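You operate a simulated robot arm through the tools that you are given. There is no shell and no other tool.

You are at the controls of a simulated robot arm. One attempt, no reset.

## Task
Shut the green bench down and empty its tank and channel.
Fine: wheel SHUT, then pump off; dump handle up and left up, drain the channel and shut its lever, then put the teal notched plate in the rack.

It is judged by the outcome, as a careful person would: the job done as asked, and still so three seconds after it is handed in. It fails if anything else is knocked over, pushed out of place, dropped, spilled or broken.

## Robot
A 7-joint arm with a two-finger parallel gripper, fixed in place. Base frame: the origin is on the floor under the middle of its stand, x ahead of it, y to its left, z up; the work surface is at about z = 0.82. Units: m, degrees, N and s.
It reaches about 1.372 m from its shoulder. Its first joint turns from -149.0 to 149.0 degrees. Payload 3.43 kg.
Tool frame: the origin (TCP) lies between the finger pads and is the grasp point; the fingertips stand 0.03 m ahead of it; z points along the fingers, y is the line along which they close. The gripper opens to 0.094 m. The fingers are 0.028 m wide and 0.01 m thick; the gripper's body (0.05 by 0.096 m) begins 0.055 m behind the TCP.
Orientation is told as [roll, pitch, yaw] about the base's x, y, z axes, in that order, counted from this pose: with the fingers straight down and closing along the base's y, the tool's x points along the base's -x, its y along +y and its z along -z.

## Interface
- The arm moves only by the tool jog_arm. Its argument "commands" is a list of rows, each a list of 3 entries, a list of its own where there are three numbers: the closure, from 0 (fully open) to 1 (shut), then the shift along the tool's x, y, z in m, then the turn, a rotation vector about the tool's x, y, z in degrees. In form: [[claw, [dx, dy, dz], [ax, ay, az]], ...]. A call has 1 to 20 rows; each row shifts and turns the commanded pose from where the row before left it, along the tool's axes as they then stand. Rows are played at 5 a second. More than 0.05 m and 8.6 degrees between two rows, or a gripper value outside its range, and nothing of the call is played. A pose out of reach is approached as far as the arm can. The call stops where the force on the tool passes 90 N (or 10 N more than at its start, if that is more) or the arm is blocked; 0.2 s more then pass. The fingers move at their own pace (about 0.045 m/s each) and stop on an object; they squeeze with about 45 N. The grip force told is the motor's: it shows also when the fingers shut on nothing. Time passes only in rows, and 0.2 s behind the last, so rows that do not move let the fingers close. It gives the time, the measured TCP pose, the force on the tool (base axes), the opening and the grip force at its end, in the units of the frame above (readings bear some noise), with the torque about the TCP (base axes, N m) and any sound that the robot's microphone picked up.
- Cameras (640 x 400 px; columns grow to the right, rows downward): "scene" is fixed at [0.222, 0.4972, 1.5979]; the picture's right is [0.25, -0.97, 0.00], its down [-0.75, -0.19, -0.64] and it looks along [0.62, 0.16, -0.77] (base axes); focal length 280 px, centre (320, 200). "wrist" rides on the gripper at [0.076, 0.014, -0.103] in the tool frame; the picture's right is [-0.18, 0.98, 0.00], its down [-0.75, -0.14, -0.64] and it looks along [-0.63, -0.12, 0.77] (tool axes); focal length 243 px, centre (320, 200). There is no depth. A picture from a camera that has moved, and an enlarged one, comes with that camera's place and axes in the base frame and with its lens.
- get_image(camera): a new picture of that camera. It takes no simulated time.
- inspect(camera, box): a new picture of the part [left, top, right, bottom] of that camera's present view, enlarged. It takes no simulated time.
- close_job(): hands the job in; it is judged then, once.

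Nothing tells you positions but the pictures and the camera data. Unless the task says otherwise, let go and move clear before handing in.

The tools are called after "Call:" by a JSON object that holds its "name" and its "arguments". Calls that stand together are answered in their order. jog_arm: Moves the arm, as the interface text tells. Its arguments: {"type":"object","properties":{"commands":{"type":"array","items":{"type":"array"}}},"required":["commands"]} The other tools are called the same way: get_image (camera) takes a picture; inspect (camera, box) takes an enlarged picture of a part of a camera's view; close_job () hands the job in.

At the start:

```text
time: 0.0
ee_pos: [0.9, 0.4083, 1.2531]
tool_rot: [0.1, -0.4, -0.1]
wrist_force: [0.9, -0.4, 0.7]
moment: [0.0, -0.03, 0.01]
finger_gap: 0.0939
grasp_force: 0.0
```

scene: 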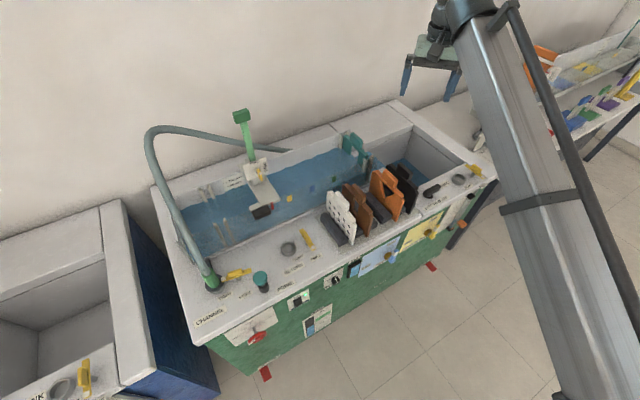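
wrist: 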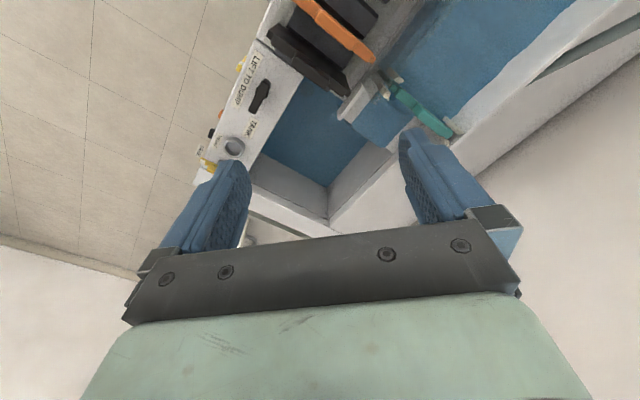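

I see a green bench with a water tank and a channel, several levers and labels, a rack with plates, and a teal notched plate between channel and tank. I will enlarge the scene view to read the labels.

Call:
{"name": "inspect", "arguments": {"camera": "scene", "box": [180, 200, 340, 300]}}

Call:
{"name": "inspect", "arguments": {"camera": "scene", "box": [320, 120, 480, 220]}}

Call:
{"name": "inspect", "arguments": {"camera": "scene", "box": [400, 140, 500, 200]}}

Call:
{"name": "inspect", "arguments": {"camera": "scene", "box": [200, 270, 360, 370]}}

Call:
{"name": "inspect", "arguments": {"camera": "scene", "box": [180, 100, 340, 200]}}

Call:
{"name": "inspect", "arguments": {"camera": "scene", "box": [340, 200, 500, 300]}}

```text
4.00 times, centred on (260, 250) of scene
camera zoom: at [0.222, 0.4972, 1.5979], right [0.25, -0.97, 0.0], down [-0.75, -0.19, -0.64], along [0.62, 0.16, -0.77], focal length 1120 px, centre (560, 0)
```

zoom: 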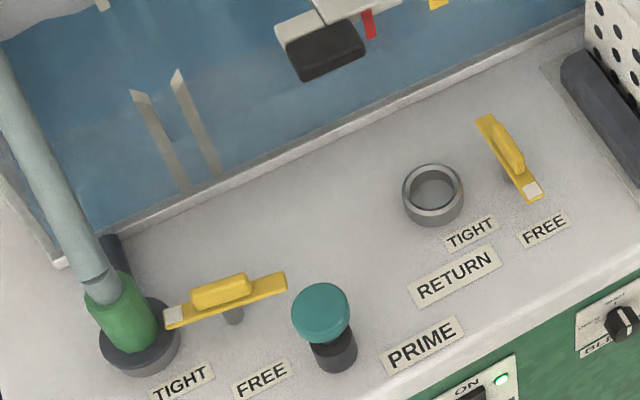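

```text
4.00 times, centred on (400, 170) of scene
camera zoom: at [0.222, 0.4972, 1.5979], right [0.25, -0.97, 0.0], down [-0.75, -0.19, -0.64], along [0.62, 0.16, -0.77], focal length 1120 px, centre (0, 320)
```

zoom: 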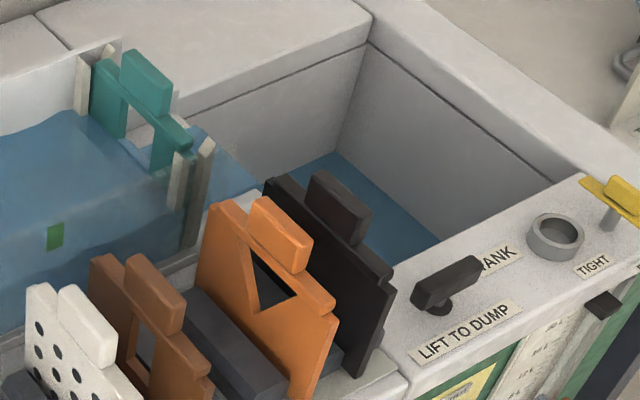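

```text
6.40 times, centred on (450, 170) of scene
camera zoom: at [0.222, 0.4972, 1.5979], right [0.25, -0.97, 0.0], down [-0.75, -0.19, -0.64], along [0.62, 0.16, -0.77], focal length 1791 px, centre (-512, 392)
```

zoom: 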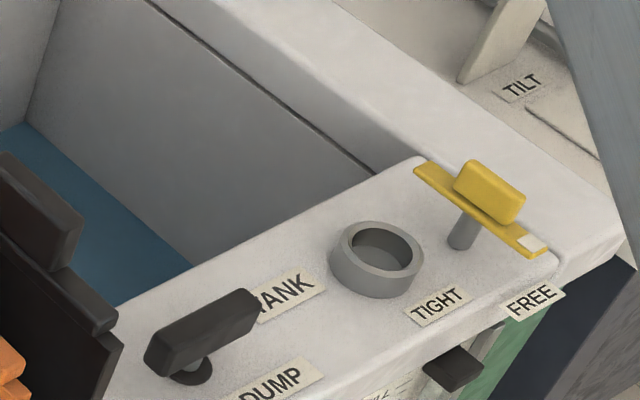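

```text
4.00 times, centred on (280, 320) of scene
camera zoom: at [0.222, 0.4972, 1.5979], right [0.25, -0.97, 0.0], down [-0.75, -0.19, -0.64], along [0.62, 0.16, -0.77], focal length 1120 px, centre (480, -280)
```

zoom: 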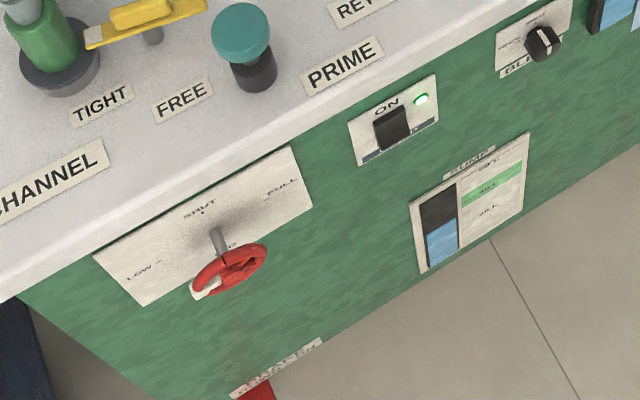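

```text
4.00 times, centred on (260, 150) of scene
camera zoom: at [0.222, 0.4972, 1.5979], right [0.25, -0.97, 0.0], down [-0.75, -0.19, -0.64], along [0.62, 0.16, -0.77], focal length 1120 px, centre (560, 400)
```

zoom: 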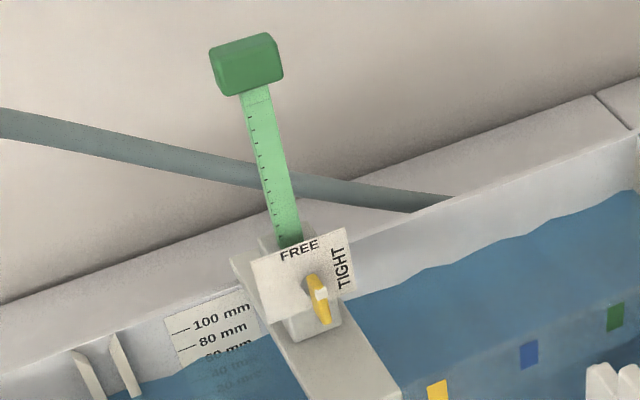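

```text
4.00 times, centred on (420, 250) of scene
camera zoom: at [0.222, 0.4972, 1.5979], right [0.25, -0.97, 0.0], down [-0.75, -0.19, -0.64], along [0.62, 0.16, -0.77], focal length 1120 px, centre (-80, 0)
```

zoom: 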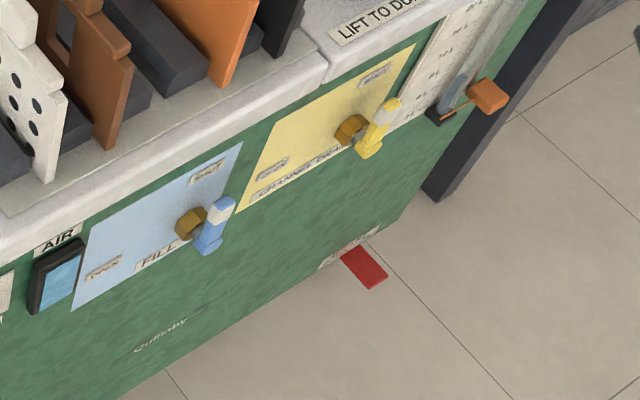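

I can see the whole green bench, and triangulating one feature puts its top at about z=0.82. Its front panel faces the robot at roughly 45°. I'll turn the wrist camera to line up with the bench and look closer, staying high above it.

Call:
{"name": "jog_arm", "arguments": {"commands": [[0, [0, 0, 0], [0, 0, -7.7]], [0, [0, 0, 0], [0, 0, -7.7]], [0, [0, 0, 0], [0, 0, -7.7]], [0, [0, 0, 0], [0, 0, -7.7]], [0, [0, 0, 0], [0, 0, -7.7]], [0, [0, 0, 0], [0, 0, -7.7]], [0, [0.05, 0, 0], [0, 0, 0]], [0, [0.05, 0, 0], [0, 0, 0]], [0, [0.05, 0, 0], [0, 0, 0]]]}}

Call:
{"name": "get_image", "arguments": {"camera": "wrist"}}

Call:
{"name": "get_image", "arguments": {"camera": "scene"}}

```text
time: 0.8
ee_pos: [0.9019, 0.4109, 1.2543]
tool_rot: [0.3, -1.4, 21.1]
wrist_force: [1.6, 1.5, -3.0]
moment: [-0.05, -0.03, -0.04]
finger_gap: 0.0941
grasp_force: 0.0
stopped in row 4: the force on the tool passed its limit at 102 N (the readings are from after the stop); the commanded pose is now the measured one
```

```text
taken
camera wrist: at [0.8241, 0.3954, 1.3555], right [-0.18, 0.98, 0.01], down [0.74, 0.13, 0.66], along [0.65, 0.13, -0.75], focal length 243 px, centre (320, 200)
```

wrist: 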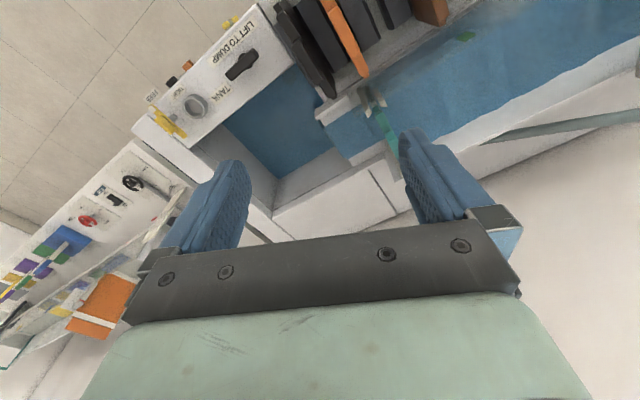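

```text
taken
```

scene: 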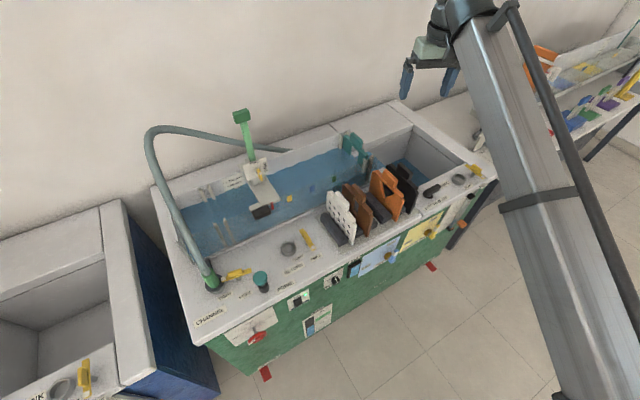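

The stop at row 4 looks like a jerk from turning fast, since I can see no contact. I'll keep turning with smaller steps.

Call:
{"name": "jog_arm", "arguments": {"commands": [[0, [0, 0, 0], [0, 0, -1.5]], [0, [0, 0, 0], [0, 0, -3]], [0, [0, 0, 0], [0, 0, -4]], [0, [0, 0, 0], [0, 0, -4]], [0, [0, 0, 0], [0, 0, -4]], [0, [0, 0, 0], [0, 0, -4]], [0, [0, 0, 0], [0, 0, -3]], [0, [0, 0, 0], [0, 0, -1.5]], [0, [0, 0, 0], [0, 0, 0]]]}}

Call:
{"name": "get_image", "arguments": {"camera": "wrist"}}

```text
time: 2.8
ee_pos: [0.9026, 0.4108, 1.2552]
tool_rot: [-0.6, -1.7, 46.1]
wrist_force: [10.7, 36.9, -56.1]
moment: [-2.47, -2.94, -2.46]
finger_gap: 0.0939
grasp_force: 0.0
```

```text
taken
camera wrist: at [0.8378, 0.3642, 1.3556], right [-0.58, 0.81, 0.0], down [0.61, 0.44, 0.67], along [0.54, 0.38, -0.75], focal length 243 px, centre (320, 200)
```

wrist: 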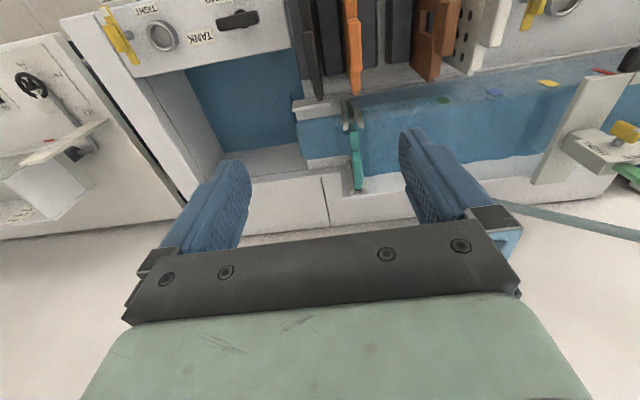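

The force reading is now around 68 N, so something does seem to be touching. I'll look at the scene before moving again.

Call:
{"name": "get_image", "arguments": {"camera": "scene"}}

Call:
{"name": "inspect", "arguments": {"camera": "scene", "box": [380, 0, 540, 100]}}

```text
taken
```

scene: 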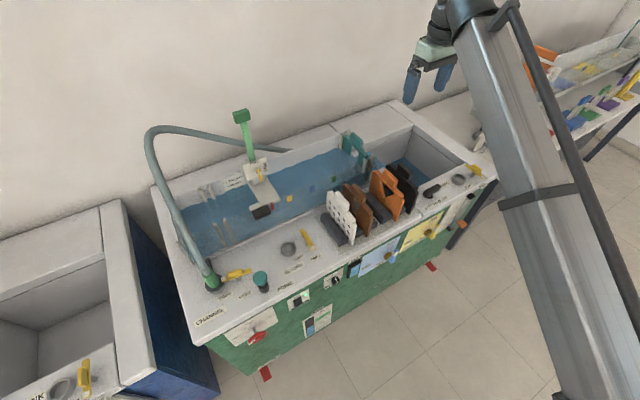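

```text
4.00 times, centred on (460, 50) of scene
camera zoom: at [0.222, 0.4972, 1.5979], right [0.25, -0.97, 0.0], down [-0.75, -0.19, -0.64], along [0.62, 0.16, -0.77], focal length 1120 px, centre (-240, 800)
```

zoom: 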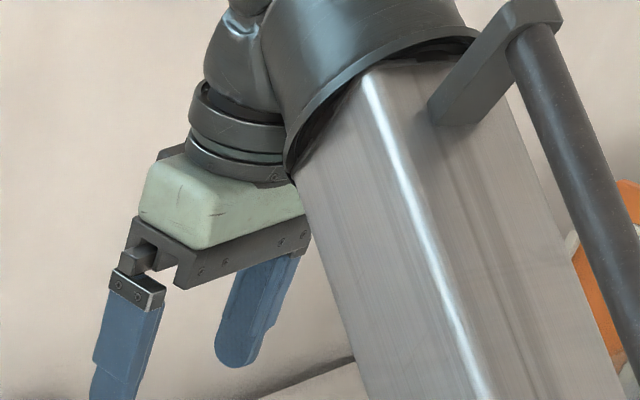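

The gripper body is touching the arm's own forearm because the wrist is folded at this height. I'll turn back a little and pitch the fingers outward to open the wrist up.

Call:
{"name": "jog_arm", "arguments": {"commands": [[0, [0, 0, 0], [0, 0, 2]], [0, [0, 0, 0], [0, 0, 4]], [0, [0, 0, 0], [0, 0, 4]], [0, [0, 0, 0], [0, -2, 2]], [0, [0, 0, 0], [0, -4, 0]], [0, [0, 0, 0], [0, -4, 0]], [0, [0, 0, 0], [0, -4, 0]], [0, [0, 0, 0], [0, -4, 0]], [0, [0, 0, 0], [0, -2, 0]], [0, [0, 0, 0], [0, 0, 0]]]}}

Call:
{"name": "get_image", "arguments": {"camera": "scene"}}

Call:
{"name": "get_image", "arguments": {"camera": "wrist"}}

```text
time: 5.0
ee_pos: [0.9026, 0.4111, 1.2537]
tool_rot: [-0.1, -21.4, 34.2]
wrist_force: [0.0, 0.2, -0.5]
moment: [0.0, -0.01, 0.01]
finger_gap: 0.0941
grasp_force: 0.1
```

```text
taken
```

scene: 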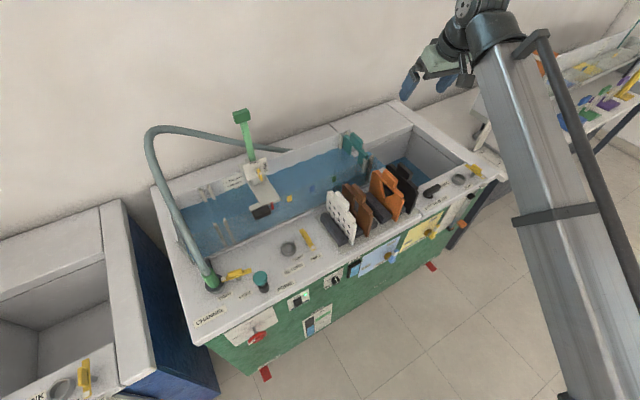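

```text
taken
camera wrist: at [0.8047, 0.3619, 1.3223], right [-0.41, 0.91, 0.07], down [0.46, 0.15, 0.87], along [0.78, 0.39, -0.48], focal length 243 px, centre (320, 200)
```

wrist: 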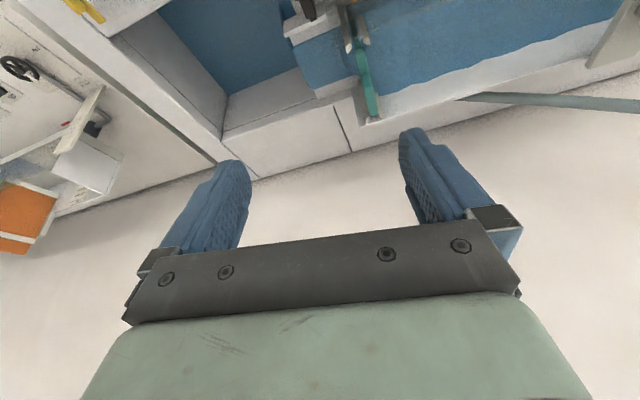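

The contact has cleared. Next I pitch the tool toward horizontal and retract towards the robot so the wrist camera can see the front panel.

Call:
{"name": "jog_arm", "arguments": {"commands": [[0, [0, 0, 0], [0, -2, 0]], [0, [0, 0, 0], [0, -4, 0]], [0, [0, 0, 0], [0, -5, 0]], [0, [0, 0, 0], [0, -5, 0]], [0, [0, 0, 0], [0, -5, 0]], [0, [0, 0, 0], [0, -5, 0]], [0, [0, 0, 0], [0, -5, 0]], [0, [0, 0, 0], [0, -5, 0]], [0, [0, 0, 0], [0, -5, 0]], [0, [0, 0, 0], [0, -5, 0]], [0, [0, 0, 0], [0, -4, 0]], [0, [0, 0, 0], [0, -2, 0]], [0, [0, 0, 0], [0, 0, 0]]]}}

Call:
{"name": "get_image", "arguments": {"camera": "scene"}}

```text
time: 7.8
ee_pos: [0.9014, 0.4098, 1.2543]
tool_rot: [-0.4, -73.4, 34.6]
wrist_force: [-0.6, 0.0, 1.0]
moment: [0.01, 0.01, 0.01]
finger_gap: 0.094
grasp_force: 0.1
```

```text
taken
```

scene: 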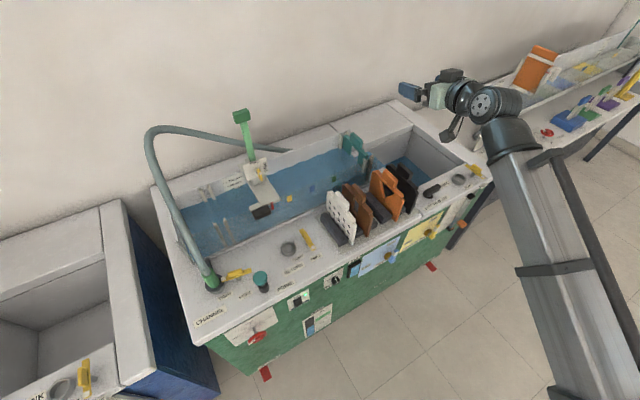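

Call:
{"name": "jog_arm", "arguments": {"commands": [[0, [0.005, 0.007, -0.018], [0, 0, 0]], [0, [0.0111, 0.0157, -0.0372], [0, 0, 0]], [0, [0.0111, 0.0157, -0.0372], [0, 0, 0]], [0, [0.0111, 0.0157, -0.0372], [0, 0, 0]], [0, [0.0111, 0.0157, -0.0372], [0, 0, 0]], [0, [0.0111, 0.0157, -0.0372], [0, 0, 0]], [0, [0.0111, 0.0157, -0.0372], [0, 0, 0]], [0, [0.0111, 0.0157, -0.0372], [0, 0, 0]], [0, [0.0111, 0.0157, -0.0372], [0, 0, 0]], [0, [0.0111, 0.0157, -0.0372], [0, 0, 0]], [0, [0.005, 0.007, -0.018], [0, 0, 0]], [0, [0, 0, 0], [0, 0, 0]]]}}

Call:
{"name": "get_image", "arguments": {"camera": "scene"}}

Call:
{"name": "get_image", "arguments": {"camera": "wrist"}}

```text
time: 10.4
ee_pos: [0.5144, 0.335, 1.2805]
tool_rot: [-0.4, -73.4, 34.5]
wrist_force: [0.1, -0.9, 0.4]
moment: [0.02, 0.0, -0.02]
finger_gap: 0.0941
grasp_force: 0.1
out of reach, approached as far as the arm can: row 10, 11
```

```text
taken
```

scene: 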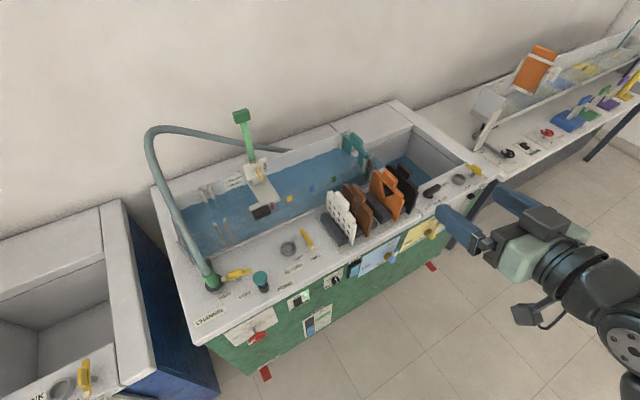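

```text
taken
camera wrist: at [0.407, 0.2785, 1.2372], right [-0.51, 0.84, 0.17], down [-0.25, -0.34, 0.91], along [0.82, 0.42, 0.38], focal length 243 px, centre (320, 200)
```

wrist: 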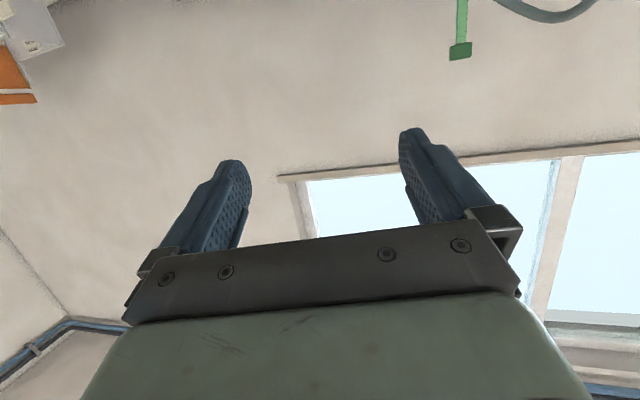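

The bench is clear of the arm. I'll lower the tool in front of the panel at a moderate pitch and line its yaw up with the bench, so the wrist camera sees the controls.

Call:
{"name": "jog_arm", "arguments": {"commands": [[0, [0, 0, 0], [0, 2, 0]], [0, [0, 0, 0], [0, 4, 0]], [0, [0, 0, 0], [0, 5, 0]], [0, [0, 0, 0], [0, 5, 0]], [0, [0, 0, 0], [0, 5, 0]], [0, [0, 0, 0], [0, 5, 0]], [0, [0, 0, 0], [0, 5, 0]], [0, [0, 0, 0], [0, 2.4, 0]], [0, [0, 0, 0], [-2.57, 0, -3.06]], [0, [0, 0, 0], [-2.57, 0, -3.06]], [0, [0, 0, 0], [-2.57, 0, -3.06]], [0, [0, 0, 0], [0, 0, 0]]]}}

Call:
{"name": "jog_arm", "arguments": {"commands": [[0, [0.014, 0, 0.0165], [0, 0, 0]], [0, [0.0276, 0, 0.0329], [0, 0, 0]], [0, [0.0276, 0, 0.0329], [0, 0, 0]], [0, [0.0276, 0, 0.0329], [0, 0, 0]], [0, [0.0276, 0, 0.0329], [0, 0, 0]], [0, [0.0276, 0, 0.0329], [0, 0, 0]], [0, [0.0276, 0, 0.0329], [0, 0, 0]], [0, [0.0276, 0, 0.0329], [0, 0, 0]], [0, [0.0276, 0, 0.0329], [0, 0, 0]], [0, [0.014, 0, 0.0165], [0, 0, 0]], [0, [0, 0, 0], [0, 0, 0]]]}}

Call:
{"name": "get_image", "arguments": {"camera": "wrist"}}

Call:
{"name": "get_image", "arguments": {"camera": "scene"}}

```text
time: 13.0
ee_pos: [0.5151, 0.3373, 1.2765]
tool_rot: [-0.1, -40.0, 46.2]
wrist_force: [-0.4, 0.0, 0.1]
moment: [0.03, 0.0, 0.01]
finger_gap: 0.094
grasp_force: 0.1
```

```text
time: 15.4
ee_pos: [0.5634, 0.3655, 0.9052]
tool_rot: [-0.1, -39.9, 46.2]
wrist_force: [1.0, 0.1, 0.3]
moment: [0.02, -0.04, -0.01]
finger_gap: 0.094
grasp_force: 0.1
out of reach, approached as far as the arm can: row 6, 7, 8, 9, 10
```

```text
taken
camera wrist: at [0.4679, 0.2855, 0.936], right [-0.61, 0.78, 0.12], down [0.22, 0.02, 0.98], along [0.76, 0.62, -0.18], focal length 243 px, centre (320, 200)
```

wrist: 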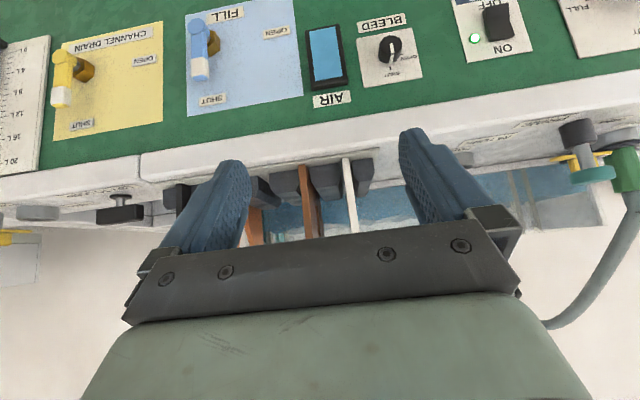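

```text
taken
```

scene: 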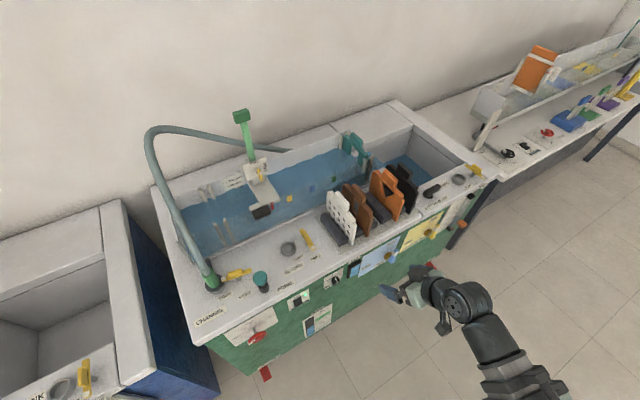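

The panel is now in view, though upside down: the channel drain and fill levers both point to SHUT, and the bleed knob and pump switch show too. I'll enlarge this and then slide left to see the wheel.

Call:
{"name": "inspect", "arguments": {"camera": "wrist", "box": [0, 0, 320, 200]}}

Call:
{"name": "inspect", "arguments": {"camera": "wrist", "box": [320, 0, 640, 200]}}

Call:
{"name": "jog_arm", "arguments": {"commands": [[0, [0, 0.02, 0], [0, 0, 0]], [0, [0, 0.04, 0], [0, 0, 0]], [0, [0, 0.04, 0], [0, 0, 0]], [0, [0, 0.04, 0], [0, 0, 0]], [0, [0, 0.04, 0], [0, 0, 0]], [0, [0, 0.02, 0], [0, 0, 0]], [0, [0, 0, 0], [0, 0, 0]]]}}

Call:
{"name": "get_image", "arguments": {"camera": "wrist"}}

```text
2.00 times, centred on (160, 100) of wrist
camera zoom: at [0.4679, 0.2855, 0.936], right [-0.61, 0.78, 0.12], down [0.22, 0.02, 0.98], along [0.76, 0.62, -0.18], focal length 485 px, centre (640, 400)
```

zoom: 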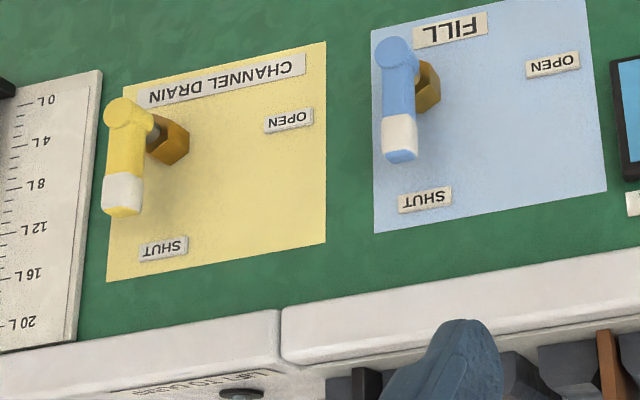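

```text
2.00 times, centred on (480, 100) of wrist
camera zoom: at [0.4679, 0.2855, 0.936], right [-0.61, 0.78, 0.12], down [0.22, 0.02, 0.98], along [0.76, 0.62, -0.18], focal length 485 px, centre (0, 400)
```

zoom: 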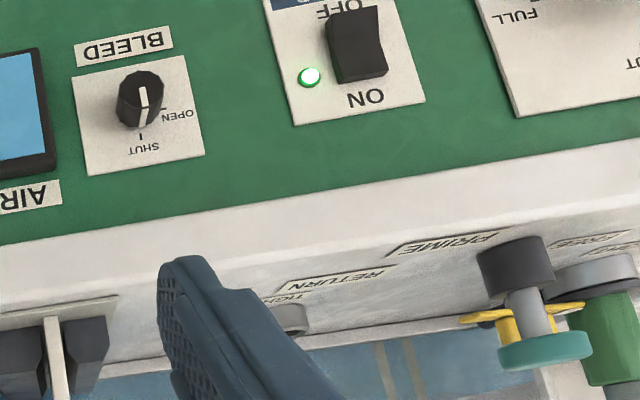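

```text
time: 17.0
ee_pos: [0.4286, 0.5129, 0.908]
tool_rot: [-0.1, -40.0, 46.2]
wrist_force: [0.3, -0.3, 1.5]
moment: [-0.03, 0.03, -0.01]
finger_gap: 0.0939
grasp_force: 0.1
out of reach, approached as far as the arm can: row 1, 2, 3
```

```text
taken
camera wrist: at [0.3325, 0.4341, 0.9386], right [-0.61, 0.78, 0.12], down [0.22, 0.02, 0.98], along [0.76, 0.62, -0.18], focal length 243 px, centre (320, 200)
```

wrist: 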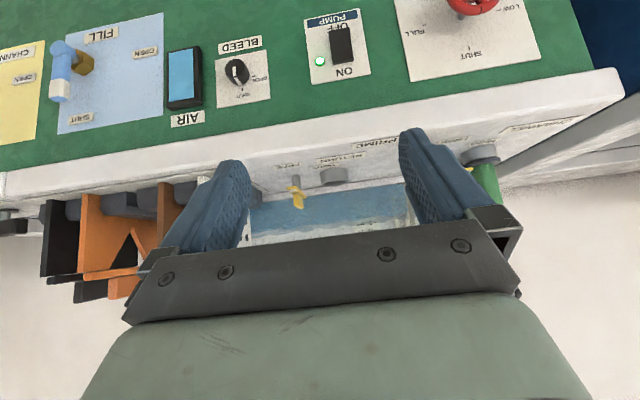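

The pump switch comes out near (0.51, 0.645, 0.687) and the drain lever pivot near (0.94, 0.23, 0.625). I'll tilt the view down and slide further left to read the wheel's dial.

Call:
{"name": "jog_arm", "arguments": {"commands": [[0, [0, 0.01, 0], [0, 3, 0]], [0, [0, 0.03, 0], [0, 5, 0]], [0, [0, 0.03, 0], [0, 5, 0]], [0, [0, 0.03, 0], [0, 4, 0]], [0, [0, 0.01, 0], [0, 2, 0]], [0, [0, 0, 0], [0, 0, 0]]]}}

Call:
{"name": "get_image", "arguments": {"camera": "wrist"}}

```text
time: 18.4
ee_pos: [0.3477, 0.5908, 0.9075]
tool_rot: [-0.2, -20.8, 46.3]
wrist_force: [0.6, 0.0, 0.2]
moment: [0.04, 0.0, -0.02]
finger_gap: 0.0941
grasp_force: 0.1
```

```text
taken
camera wrist: at [0.2646, 0.5236, 0.9773], right [-0.59, 0.81, 0.06], down [0.43, 0.25, 0.87], along [0.68, 0.54, -0.49], focal length 243 px, centre (320, 200)
```

wrist: 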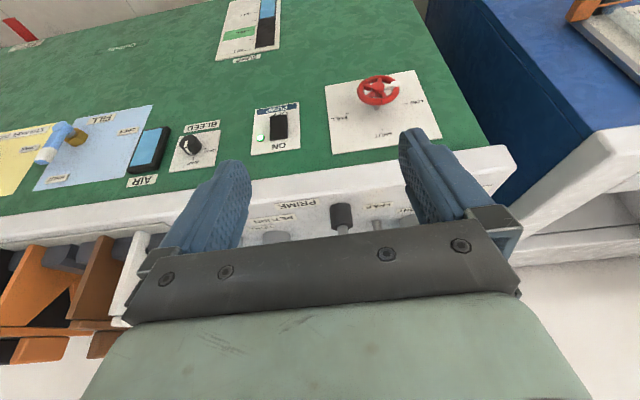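

Call:
{"name": "inspect", "arguments": {"camera": "wrist", "box": [310, 60, 470, 160]}}

Call:
{"name": "inspect", "arguments": {"camera": "wrist", "box": [200, 0, 360, 100]}}

Call:
{"name": "inspect", "arguments": {"camera": "wrist", "box": [0, 60, 320, 260]}}

```text
4.00 times, centred on (390, 110) of wrist
camera zoom: at [0.2646, 0.5236, 0.9773], right [-0.59, 0.81, 0.06], down [0.43, 0.25, 0.87], along [0.68, 0.54, -0.49], focal length 970 px, centre (40, 560)
```

zoom: 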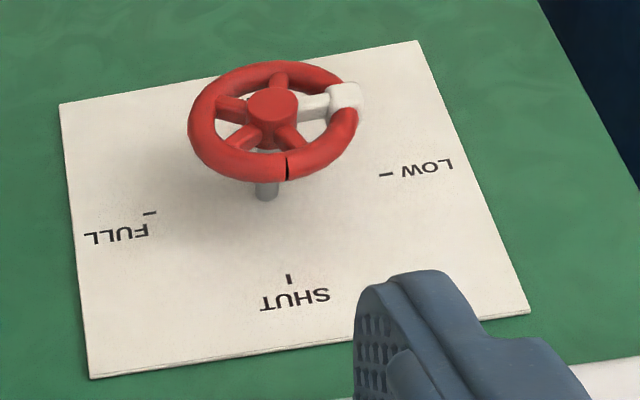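

```text
4.00 times, centred on (280, 50) of wrist
camera zoom: at [0.2646, 0.5236, 0.9773], right [-0.59, 0.81, 0.06], down [0.43, 0.25, 0.87], along [0.68, 0.54, -0.49], focal length 970 px, centre (480, 800)
```

zoom: 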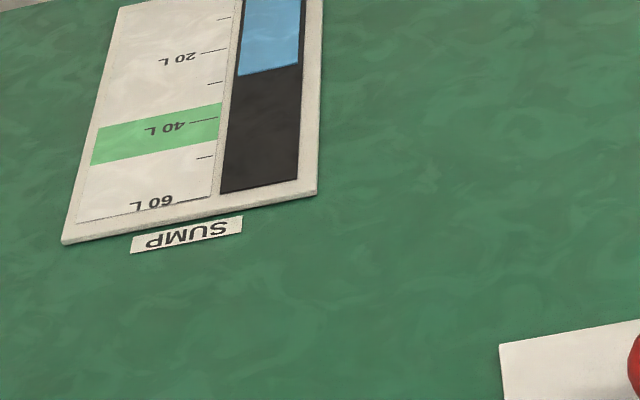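

```text
2.00 times, centred on (160, 160) of wrist
camera zoom: at [0.2646, 0.5236, 0.9773], right [-0.59, 0.81, 0.06], down [0.43, 0.25, 0.87], along [0.68, 0.54, -0.49], focal length 485 px, centre (640, 280)
```

zoom: 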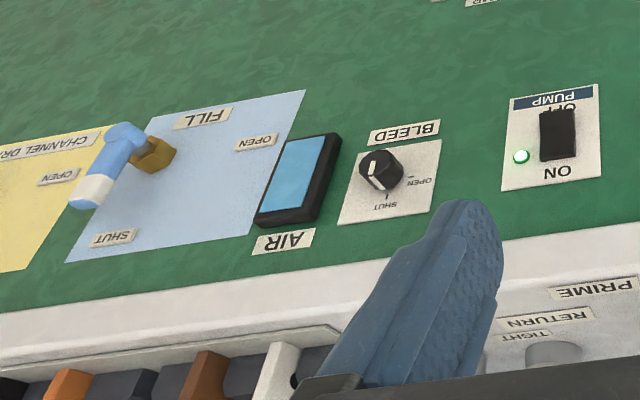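

I can now read the dial: SHUT is at 12 o'clock, LOW at 9, FULL at 3, and the white spoke points at LOW. So the wheel needs a 90° clockwise turn, and its hub is near N=0.79, U=-0.233, z=0.68 in bench coordinates. I'll lower in front of it and pitch to horizontal.

Call:
{"name": "jog_arm", "arguments": {"commands": [[0, [0.0023, 0.0055, 0.0152], [0, 0, 0]], [0, [0.0046, 0.0109, 0.0303], [0, 0, 0]], [0, [0.0046, 0.0109, 0.0303], [0, 0, 0]], [0, [0.0046, 0.0109, 0.0303], [0, 0, 0]], [0, [0.0046, 0.0109, 0.0303], [0, 0, 0]], [0, [0.0046, 0.0109, 0.0303], [0, 0, 0]], [0, [0.0046, 0.0109, 0.0303], [0, 0, 0]], [0, [0.0023, 0.0055, 0.0152], [0, 0, 0]], [0, [0, 0, 0], [0, -2, 0]], [0, [0, 0, 0], [0, -4, 0]], [0, [0, 0, 0], [0, -5, 0]], [0, [0, 0, 0], [0, -5, 0]], [0, [0, 0, 0], [0, -5, 0]], [0, [0, 0, 0], [0, -5, 0]], [0, [0, 0, 0], [0, -5, 0]], [0, [0, 0, 0], [0, -4, 0]], [0, [0, 0, 0], [0, 0, 0]]]}}

Call:
{"name": "get_image", "arguments": {"camera": "wrist"}}

Call:
{"name": "get_image", "arguments": {"camera": "scene"}}

```text
time: 22.0
ee_pos: [0.3252, 0.6751, 0.6979]
tool_rot: [-0.3, -55.9, 46.4]
wrist_force: [1.0, 0.1, -0.2]
moment: [0.0, -0.02, -0.02]
finger_gap: 0.0939
grasp_force: 0.1
```

```text
taken
camera wrist: at [0.2272, 0.5924, 0.693], right [-0.64, 0.76, 0.15], down [0.02, -0.18, 0.98], along [0.77, 0.63, 0.09], focal length 243 px, centre (320, 200)
```

wrist: 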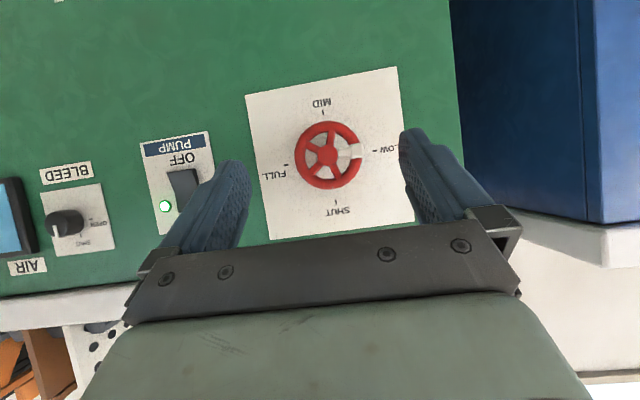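

```text
taken
```

scene: 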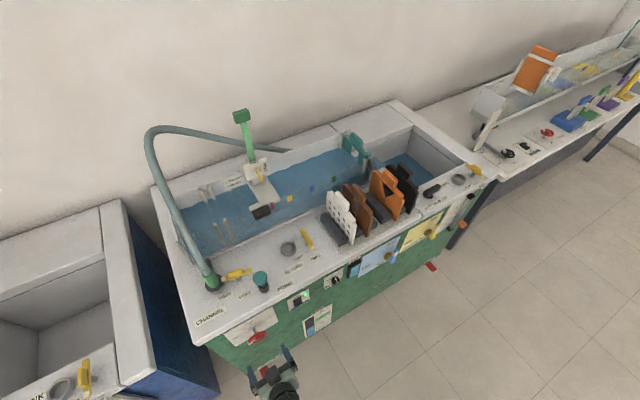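

The view confirms MID is at the bottom, so the dial runs SHUT to LOW to MID to FULL, and clockwise from LOW closes it. I'll enlarge it for accurate measurements.

Call:
{"name": "inspect", "arguments": {"camera": "wrist", "box": [240, 60, 432, 180]}}

Call:
{"name": "inspect", "arguments": {"camera": "wrist", "box": [120, 120, 280, 220]}}

```text
3.33 times, centred on (336, 120) of wrist
camera zoom: at [0.2272, 0.5924, 0.693], right [-0.64, 0.76, 0.15], down [0.02, -0.18, 0.98], along [0.77, 0.63, 0.09], focal length 809 px, centre (267, 467)
```

zoom: 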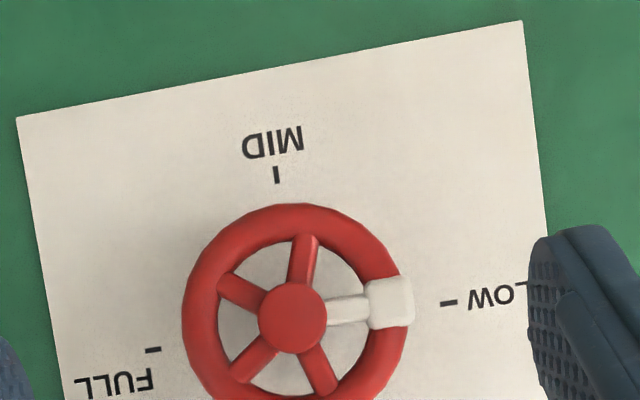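

```text
4.00 times, centred on (200, 170) of wrist
camera zoom: at [0.2272, 0.5924, 0.693], right [-0.64, 0.76, 0.15], down [0.02, -0.18, 0.98], along [0.77, 0.63, 0.09], focal length 970 px, centre (800, 320)
```

zoom: 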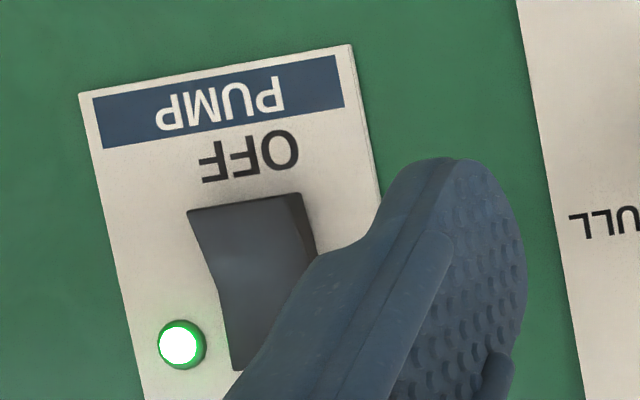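

The wheel hub sits at about (0.381, 0.735, 0.675) and the panel face at N≈0.834. I'll pitch to fully horizontal, level with the hub, and roll -45° so the fingers straddle the rim clear of the white block.

Call:
{"name": "jog_arm", "arguments": {"commands": [[0, [0, 0, 0], [0, -2, 0]], [0, [0, 0, 0], [0, -4, 0]], [0, [0, 0, 0], [0, -5, 0]], [0, [0, 0, 0], [0, -5, 0]], [0, [0, 0, 0], [0, -5, 0]], [0, [0, 0, 0], [0, -5, 0]], [0, [0, 0, 0], [0, -5, 0]], [0, [0, 0, 0], [0, -3, 0]], [0, [0, 0, 0], [0, 0, 0]]]}}

Call:
{"name": "jog_arm", "arguments": {"commands": [[0, [0, 0, 0], [0, 0, -2]], [0, [0, 0, 0], [0, 0, -4]], [0, [0, 0, 0], [0, 0, -5]], [0, [0, 0, 0], [0, 0, -5]], [0, [0, 0, 0], [0, 0, -5]], [0, [0, 0, 0], [0, 0, -5]], [0, [0, 0, 0], [0, 0, -5]], [0, [0, 0, 0], [0, 0, -5]], [0, [0, 0, 0], [0, 0, -5]], [0, [0, 0, 0], [0, 0, -4]], [0, [0, 0, 0], [0, 0, 0]]]}}

Call:
{"name": "get_image", "arguments": {"camera": "wrist"}}

Call:
{"name": "get_image", "arguments": {"camera": "scene"}}

```text
time: 24.0
ee_pos: [0.3253, 0.6764, 0.698]
tool_rot: [-101.0, -90.0, 147.1]
wrist_force: [-0.5, 0.0, 0.6]
moment: [0.0, 0.0, 0.0]
finger_gap: 0.0939
grasp_force: 0.2
```

```text
time: 26.4
ee_pos: [0.3247, 0.6764, 0.6988]
tool_rot: [-90.0, -44.9, 136.0]
wrist_force: [-0.3, -0.1, 0.1]
moment: [0.0, -0.01, -0.01]
finger_gap: 0.0941
grasp_force: 0.1
```

```text
taken
camera wrist: at [0.2862, 0.5711, 0.6352], right [-0.59, 0.57, -0.57], down [-0.76, -0.16, 0.63], along [0.27, 0.81, 0.53], focal length 243 px, centre (320, 200)
```

wrist: 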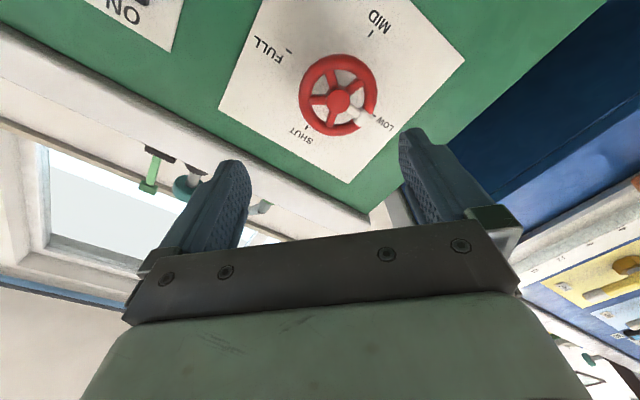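

```text
taken
```

scene: 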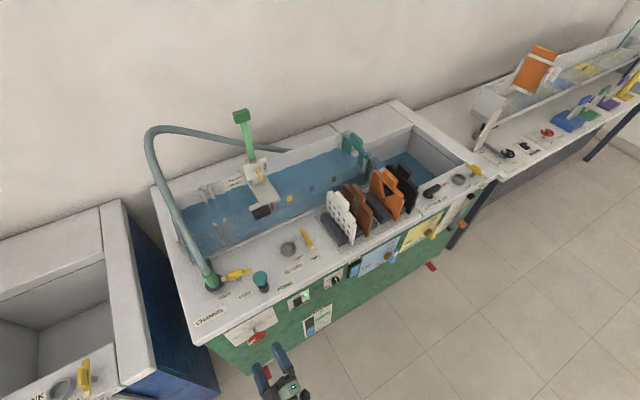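

The hub position agrees from a third view. I'll line up on its axis, advance to straddle the rim, and close gently.

Call:
{"name": "jog_arm", "arguments": {"commands": [[0, [0.0084, 0.0084, 0], [0, 0, 0]], [0, [0.0084, 0.0084, 0], [0, 0, 0]], [0, [0, 0, 0.015], [0, 0, 0]], [0, [0, 0, 0.02], [0, 0, 0]], [0, [0, 0, 0.02], [0, 0, 0]], [0, [0, 0, 0.015], [0, 0, 0]], [0, [0, 0, 0], [0, 0, 0]]]}}

Call:
{"name": "get_image", "arguments": {"camera": "wrist"}}

Call:
{"name": "inspect", "arguments": {"camera": "scene", "box": [200, 290, 340, 378]}}

```text
time: 28.0
ee_pos: [0.3735, 0.7257, 0.6744]
tool_rot: [-89.9, -44.9, 136.0]
wrist_force: [0.0, 0.4, -0.2]
moment: [-0.04, 0.0, -0.02]
finger_gap: 0.0942
grasp_force: 0.1
```

```text
taken
camera wrist: at [0.3347, 0.6219, 0.6118], right [-0.59, 0.57, -0.57], down [-0.76, -0.16, 0.63], along [0.27, 0.81, 0.53], focal length 243 px, centre (320, 200)
```

wrist: 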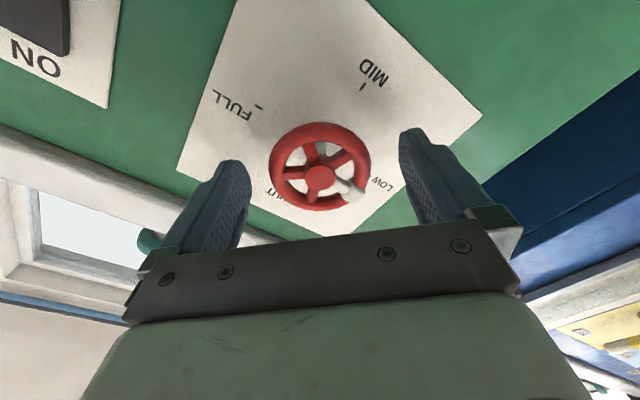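

```text
4.55 times, centred on (270, 334) of scene
camera zoom: at [0.222, 0.4972, 1.5979], right [0.25, -0.97, 0.0], down [-0.75, -0.19, -0.64], along [0.62, 0.16, -0.77], focal length 1272 px, centre (547, -409)
```

zoom: 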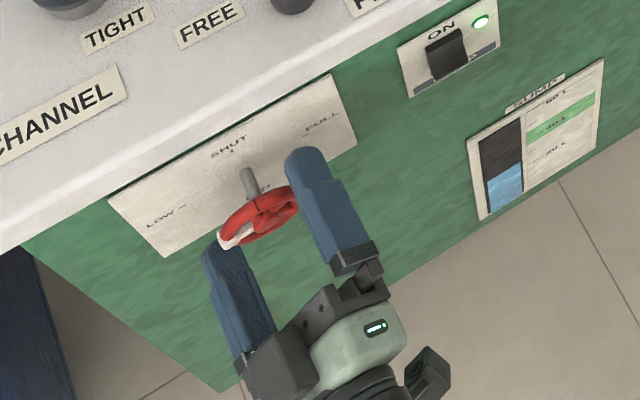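

The wheel sits between the fingers. Closing on the rim now.

Call:
{"name": "jog_arm", "arguments": {"commands": [[0.3, [0, 0, 0], [0, 0, 0]], [0.5, [0, 0, 0], [0, 0, 0]], [1, [0, 0, 0], [0, 0, 0]], [1, [0, 0, 0], [0, 0, 0]], [1, [0, 0, 0], [0, 0, 0]]]}}

Call:
{"name": "get_image", "arguments": {"camera": "wrist"}}

```text
time: 29.2
ee_pos: [0.3733, 0.7253, 0.6749]
tool_rot: [-89.9, -44.9, 136.1]
wrist_force: [0.2, -0.9, 0.2]
moment: [0.15, -0.17, -0.27]
finger_gap: 0.0595
grasp_force: 44.9
```

```text
taken
camera wrist: at [0.3346, 0.6218, 0.6119], right [-0.59, 0.57, -0.57], down [-0.76, -0.16, 0.63], along [0.27, 0.8, 0.53], focal length 243 px, centre (320, 200)
```

wrist: 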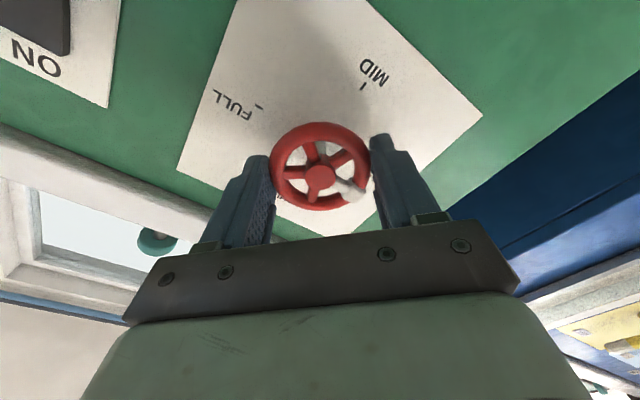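

The wheel is gripped with very little side force. Turning it clockwise in small steps.

Call:
{"name": "jog_arm", "arguments": {"commands": [[1, [0, 0, 0], [0, 0, 2]], [1, [0, 0, 0], [0, 0, 4]], [1, [0, 0, 0], [0, 0, 4]], [1, [0, 0, 0], [0, 0, 4]], [1, [0, 0, 0], [0, 0, 4]], [1, [0, 0, 0], [0, 0, 4]], [1, [0, 0, 0], [0, 0, 4]], [1, [0, 0, 0], [0, 0, 4]], [1, [0, 0, 0], [0, 0, 0]]]}}

Call:
{"name": "get_image", "arguments": {"camera": "wrist"}}

```text
time: 31.2
ee_pos: [0.3742, 0.7258, 0.675]
tool_rot: [-90.2, -74.9, 136.3]
wrist_force: [7.0, 34.7, 21.5]
moment: [0.56, -0.57, -0.26]
finger_gap: 0.0597
grasp_force: 45.0
```

```text
taken
camera wrist: at [0.3072, 0.6481, 0.5981], right [-0.72, 0.69, -0.08], down [-0.49, -0.42, 0.76], along [0.49, 0.59, 0.64], focal length 243 px, centre (320, 200)
```

wrist: 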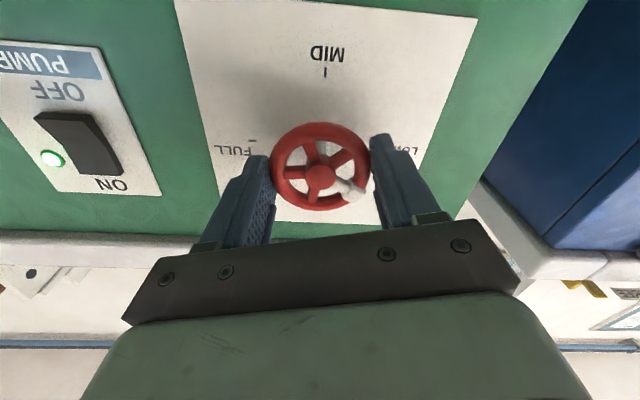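

The wheel is turning with the gripper, but about 40 N of side load has built up. I'll shift slightly with it and keep going.

Call:
{"name": "jog_arm", "arguments": {"commands": [[1, [-0.001, 0.0005, 0.001], [0, 0, 0]], [1, [-0.001, 0.0005, 0.001], [0, 0, 3]], [1, [0, 0, 0], [0, 0, 3]], [1, [0, 0, 0], [0, 0, 3]], [1, [0, 0, 0], [0, 0, 0]]]}}

```text
time: 32.4
ee_pos: [0.3731, 0.7259, 0.6751]
tool_rot: [-86.5, -84.0, 132.8]
wrist_force: [-25.0, -23.5, -22.0]
moment: [-0.28, 0.26, -0.38]
finger_gap: 0.0597
grasp_force: 45.3
```

Call:
{"name": "jog_arm", "arguments": {"commands": [[1, [0.0005, 0, -0.001], [0, 0, 3]], [1, [0, 0, 0], [0, 0, 4]], [1, [0, 0, 0], [0, 0, 4]], [1, [0, 0, 0], [0, 0, 4]], [1, [0, 0, 0], [0, 0, 0]]]}}

Call:
{"name": "get_image", "arguments": {"camera": "wrist"}}

```text
time: 33.6
ee_pos: [0.3735, 0.7266, 0.6746]
tool_rot: [88.7, -81.1, -42.6]
wrist_force: [-19.5, -23.3, -27.7]
moment: [-0.38, 0.35, -0.6]
finger_gap: 0.0596
grasp_force: 44.6
```

```text
taken
camera wrist: at [0.2843, 0.6708, 0.6034], right [-0.68, 0.65, 0.34], down [-0.26, -0.64, 0.72], along [0.69, 0.41, 0.6], focal length 243 px, centre (320, 200)
```

wrist: 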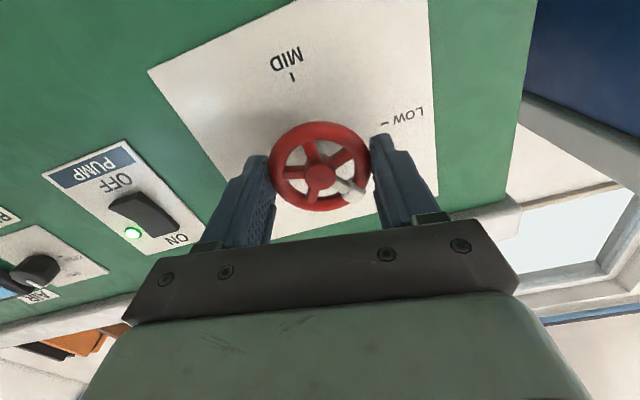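

Call:
{"name": "jog_arm", "arguments": {"commands": [[1, [0.0005, 0, -0.0007], [0, 0, 3]], [1, [0, 0, 0], [0, 0, 4]], [1, [0, 0, 0], [0, 0, 4]], [1, [0, 0, 0], [0, 0, 4]], [1, [0, 0, 0], [0, 0, 4]], [1, [0, 0, 0], [0, 0, 0]]]}}

Call:
{"name": "get_image", "arguments": {"camera": "wrist"}}

```text
time: 35.0
ee_pos: [0.3729, 0.7284, 0.6743]
tool_rot: [89.8, -62.0, -43.9]
wrist_force: [5.7, -6.6, -23.1]
moment: [0.01, -0.02, -0.64]
finger_gap: 0.0594
grasp_force: 45.1
```

```text
taken
camera wrist: at [0.2683, 0.6867, 0.6158], right [-0.56, 0.54, 0.62], down [-0.1, -0.79, 0.6], along [0.82, 0.28, 0.5], focal length 243 px, centre (320, 200)
```

wrist: 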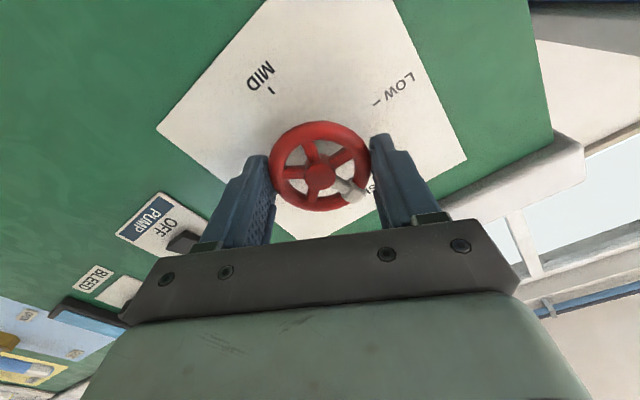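

Call:
{"name": "jog_arm", "arguments": {"commands": [[1, [0.0003, 0, 0], [0, 0, 3]], [1, [0, 0, 0], [0, 0, 4]], [1, [0, 0, 0], [0, 0, 4]], [1, [0, 0, 0], [0, 0, 3]], [1, [0, 0, 0], [0, 0, 2]], [1, [0, 0, 0], [0, 0, 0]]]}}

Call:
{"name": "get_image", "arguments": {"camera": "wrist"}}

Call:
{"name": "inspect", "arguments": {"camera": "scene", "box": [200, 290, 340, 378]}}

```text
time: 35.7
ee_pos: [0.3771, 0.7268, 0.6805]
tool_rot: [88.6, -54.0, -45.0]
wrist_force: [26.0, -7.3, -10.3]
moment: [-0.43, 0.21, 0.12]
finger_gap: 0.0587
grasp_force: 44.6
out of reach, approached as far as the arm can: row 2, 3
stopped in row 3: the force on the tool passed its limit at 97 N (the readings are from after the stop); the commanded pose is now the measured one
```

```text
taken
camera wrist: at [0.2636, 0.6944, 0.6292], right [-0.47, 0.5, 0.73], down [-0.07, -0.84, 0.54], along [0.88, 0.2, 0.43], focal length 243 px, centre (320, 200)
```

wrist: 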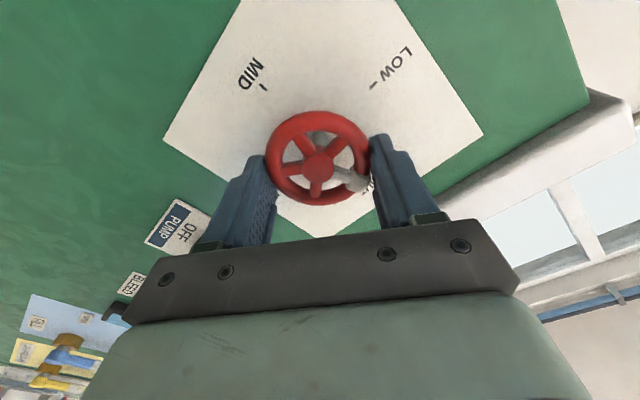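

```text
4.55 times, centred on (270, 334) of scene
camera zoom: at [0.222, 0.4972, 1.5979], right [0.25, -0.97, 0.0], down [-0.75, -0.19, -0.64], along [0.62, 0.16, -0.77], focal length 1272 px, centre (547, -409)
```

zoom: 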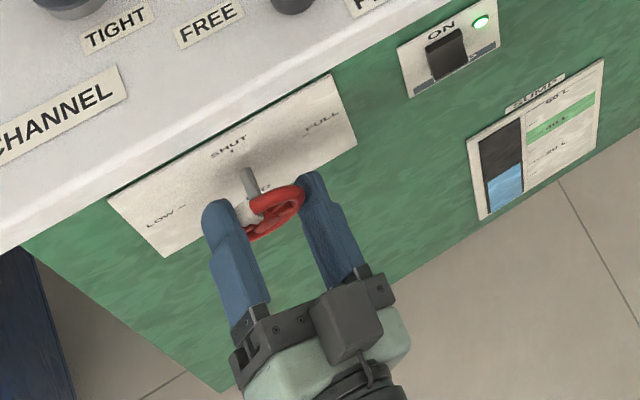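

The arm reached a joint limit with the wheel about 80° round. I'll let go, roll back and take a fresh grip for the rest.

Call:
{"name": "jog_arm", "arguments": {"commands": [[0.5, [0, 0, 0], [0, 0, 0]], [0, [0, 0, 0], [0, 0, 0]], [0, [0, 0, 0], [0, 0, 0]], [0, [0, 0, -0.02], [0, 0, 0]], [0, [0, 0, -0.03], [0, 0, 0]], [0, [0, 0, -0.03], [0, 0, -2]], [0, [0, 0, 0], [0, 0, -4]], [0, [0, 0, 0], [0, 0, -5]], [0, [0, 0, 0], [0, 0, -5]], [0, [0, 0, 0], [0, 0, -5]], [0, [0, 0, 0], [0, 0, -5]], [0, [0, 0, 0], [0, 0, -5]], [0, [0, 0, 0], [0, 0, -5]], [0, [0, 0, 0], [0, 0, -5]], [0, [0, 0, 0], [0, 0, -5]], [0, [0, 0, 0], [0, 0, -5]], [0, [0, 0, 0], [0, 0, -4]], [0, [0, 0, 0], [0, 0, 0]]]}}

Call:
{"name": "get_image", "arguments": {"camera": "wrist"}}

```text
time: 39.5
ee_pos: [0.3173, 0.6692, 0.6809]
tool_rot: [-87.8, -70.8, 132.3]
wrist_force: [-0.5, 0.3, 0.2]
moment: [0.03, -0.01, -0.01]
finger_gap: 0.0941
grasp_force: 0.0
```

```text
taken
camera wrist: at [0.2512, 0.5895, 0.6074], right [-0.69, 0.71, -0.15], down [-0.53, -0.36, 0.77], along [0.49, 0.61, 0.63], focal length 243 px, centre (320, 200)
```

wrist: 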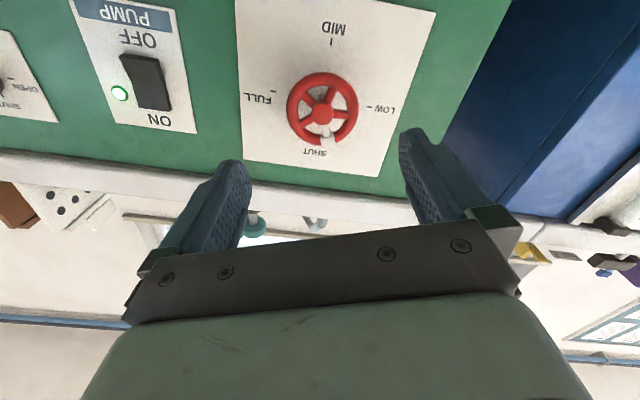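

Call:
{"name": "inspect", "arguments": {"camera": "wrist", "box": [240, 50, 400, 150]}}

```text
4.00 times, centred on (320, 100) of wrist
camera zoom: at [0.2512, 0.5895, 0.6074], right [-0.69, 0.71, -0.15], down [-0.53, -0.36, 0.77], along [0.49, 0.61, 0.63], focal length 970 px, centre (320, 600)
```

zoom: 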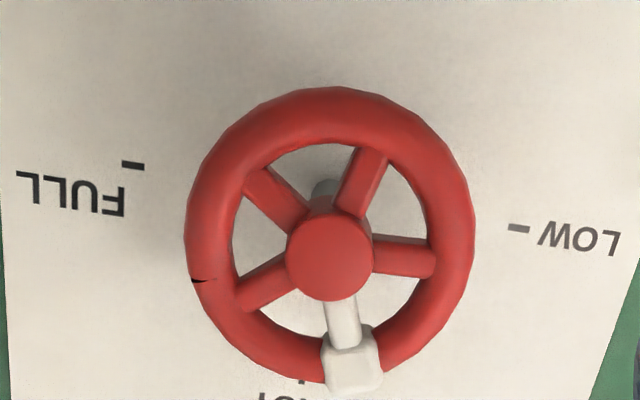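

The white spoke still needs about 16-17° to reach SHUT. I'll straighten the tool, regrip and finish the turn.

Call:
{"name": "jog_arm", "arguments": {"commands": [[0, [0.003, 0.001, 0], [-1.8, -0.63, 0]], [0, [0.0027, 0.001, 0], [0, 0, 0]], [0, [0, 0, 0.02], [0, 0, 0]], [0, [0, 0, 0.03], [0, 0, 0]], [0, [0, 0, 0.02], [0, 0, 0]], [0, [0, 0, 0.01], [0, 0, 0]], [0, [0, 0, 0], [0, 0, 0]]]}}

Call:
{"name": "get_image", "arguments": {"camera": "wrist"}}

```text
time: 41.1
ee_pos: [0.3723, 0.7297, 0.6733]
tool_rot: [-87.8, -70.8, 134.2]
wrist_force: [-0.2, -0.5, -0.8]
moment: [0.0, 0.0, -0.02]
finger_gap: 0.094
grasp_force: 0.0
```

```text
taken
camera wrist: at [0.3094, 0.6471, 0.5997], right [-0.72, 0.68, -0.15], down [-0.52, -0.38, 0.77], along [0.47, 0.63, 0.63], focal length 243 px, centre (320, 200)
```

wrist: 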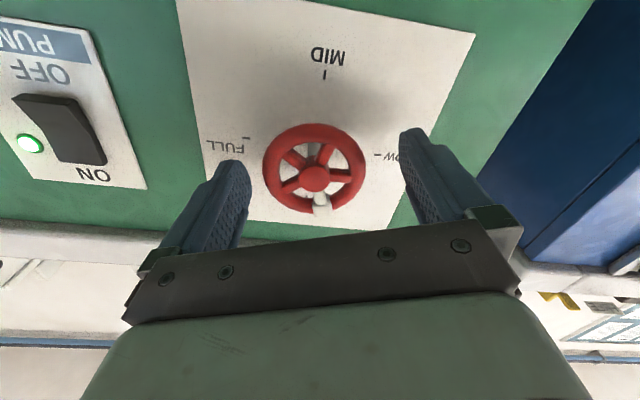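

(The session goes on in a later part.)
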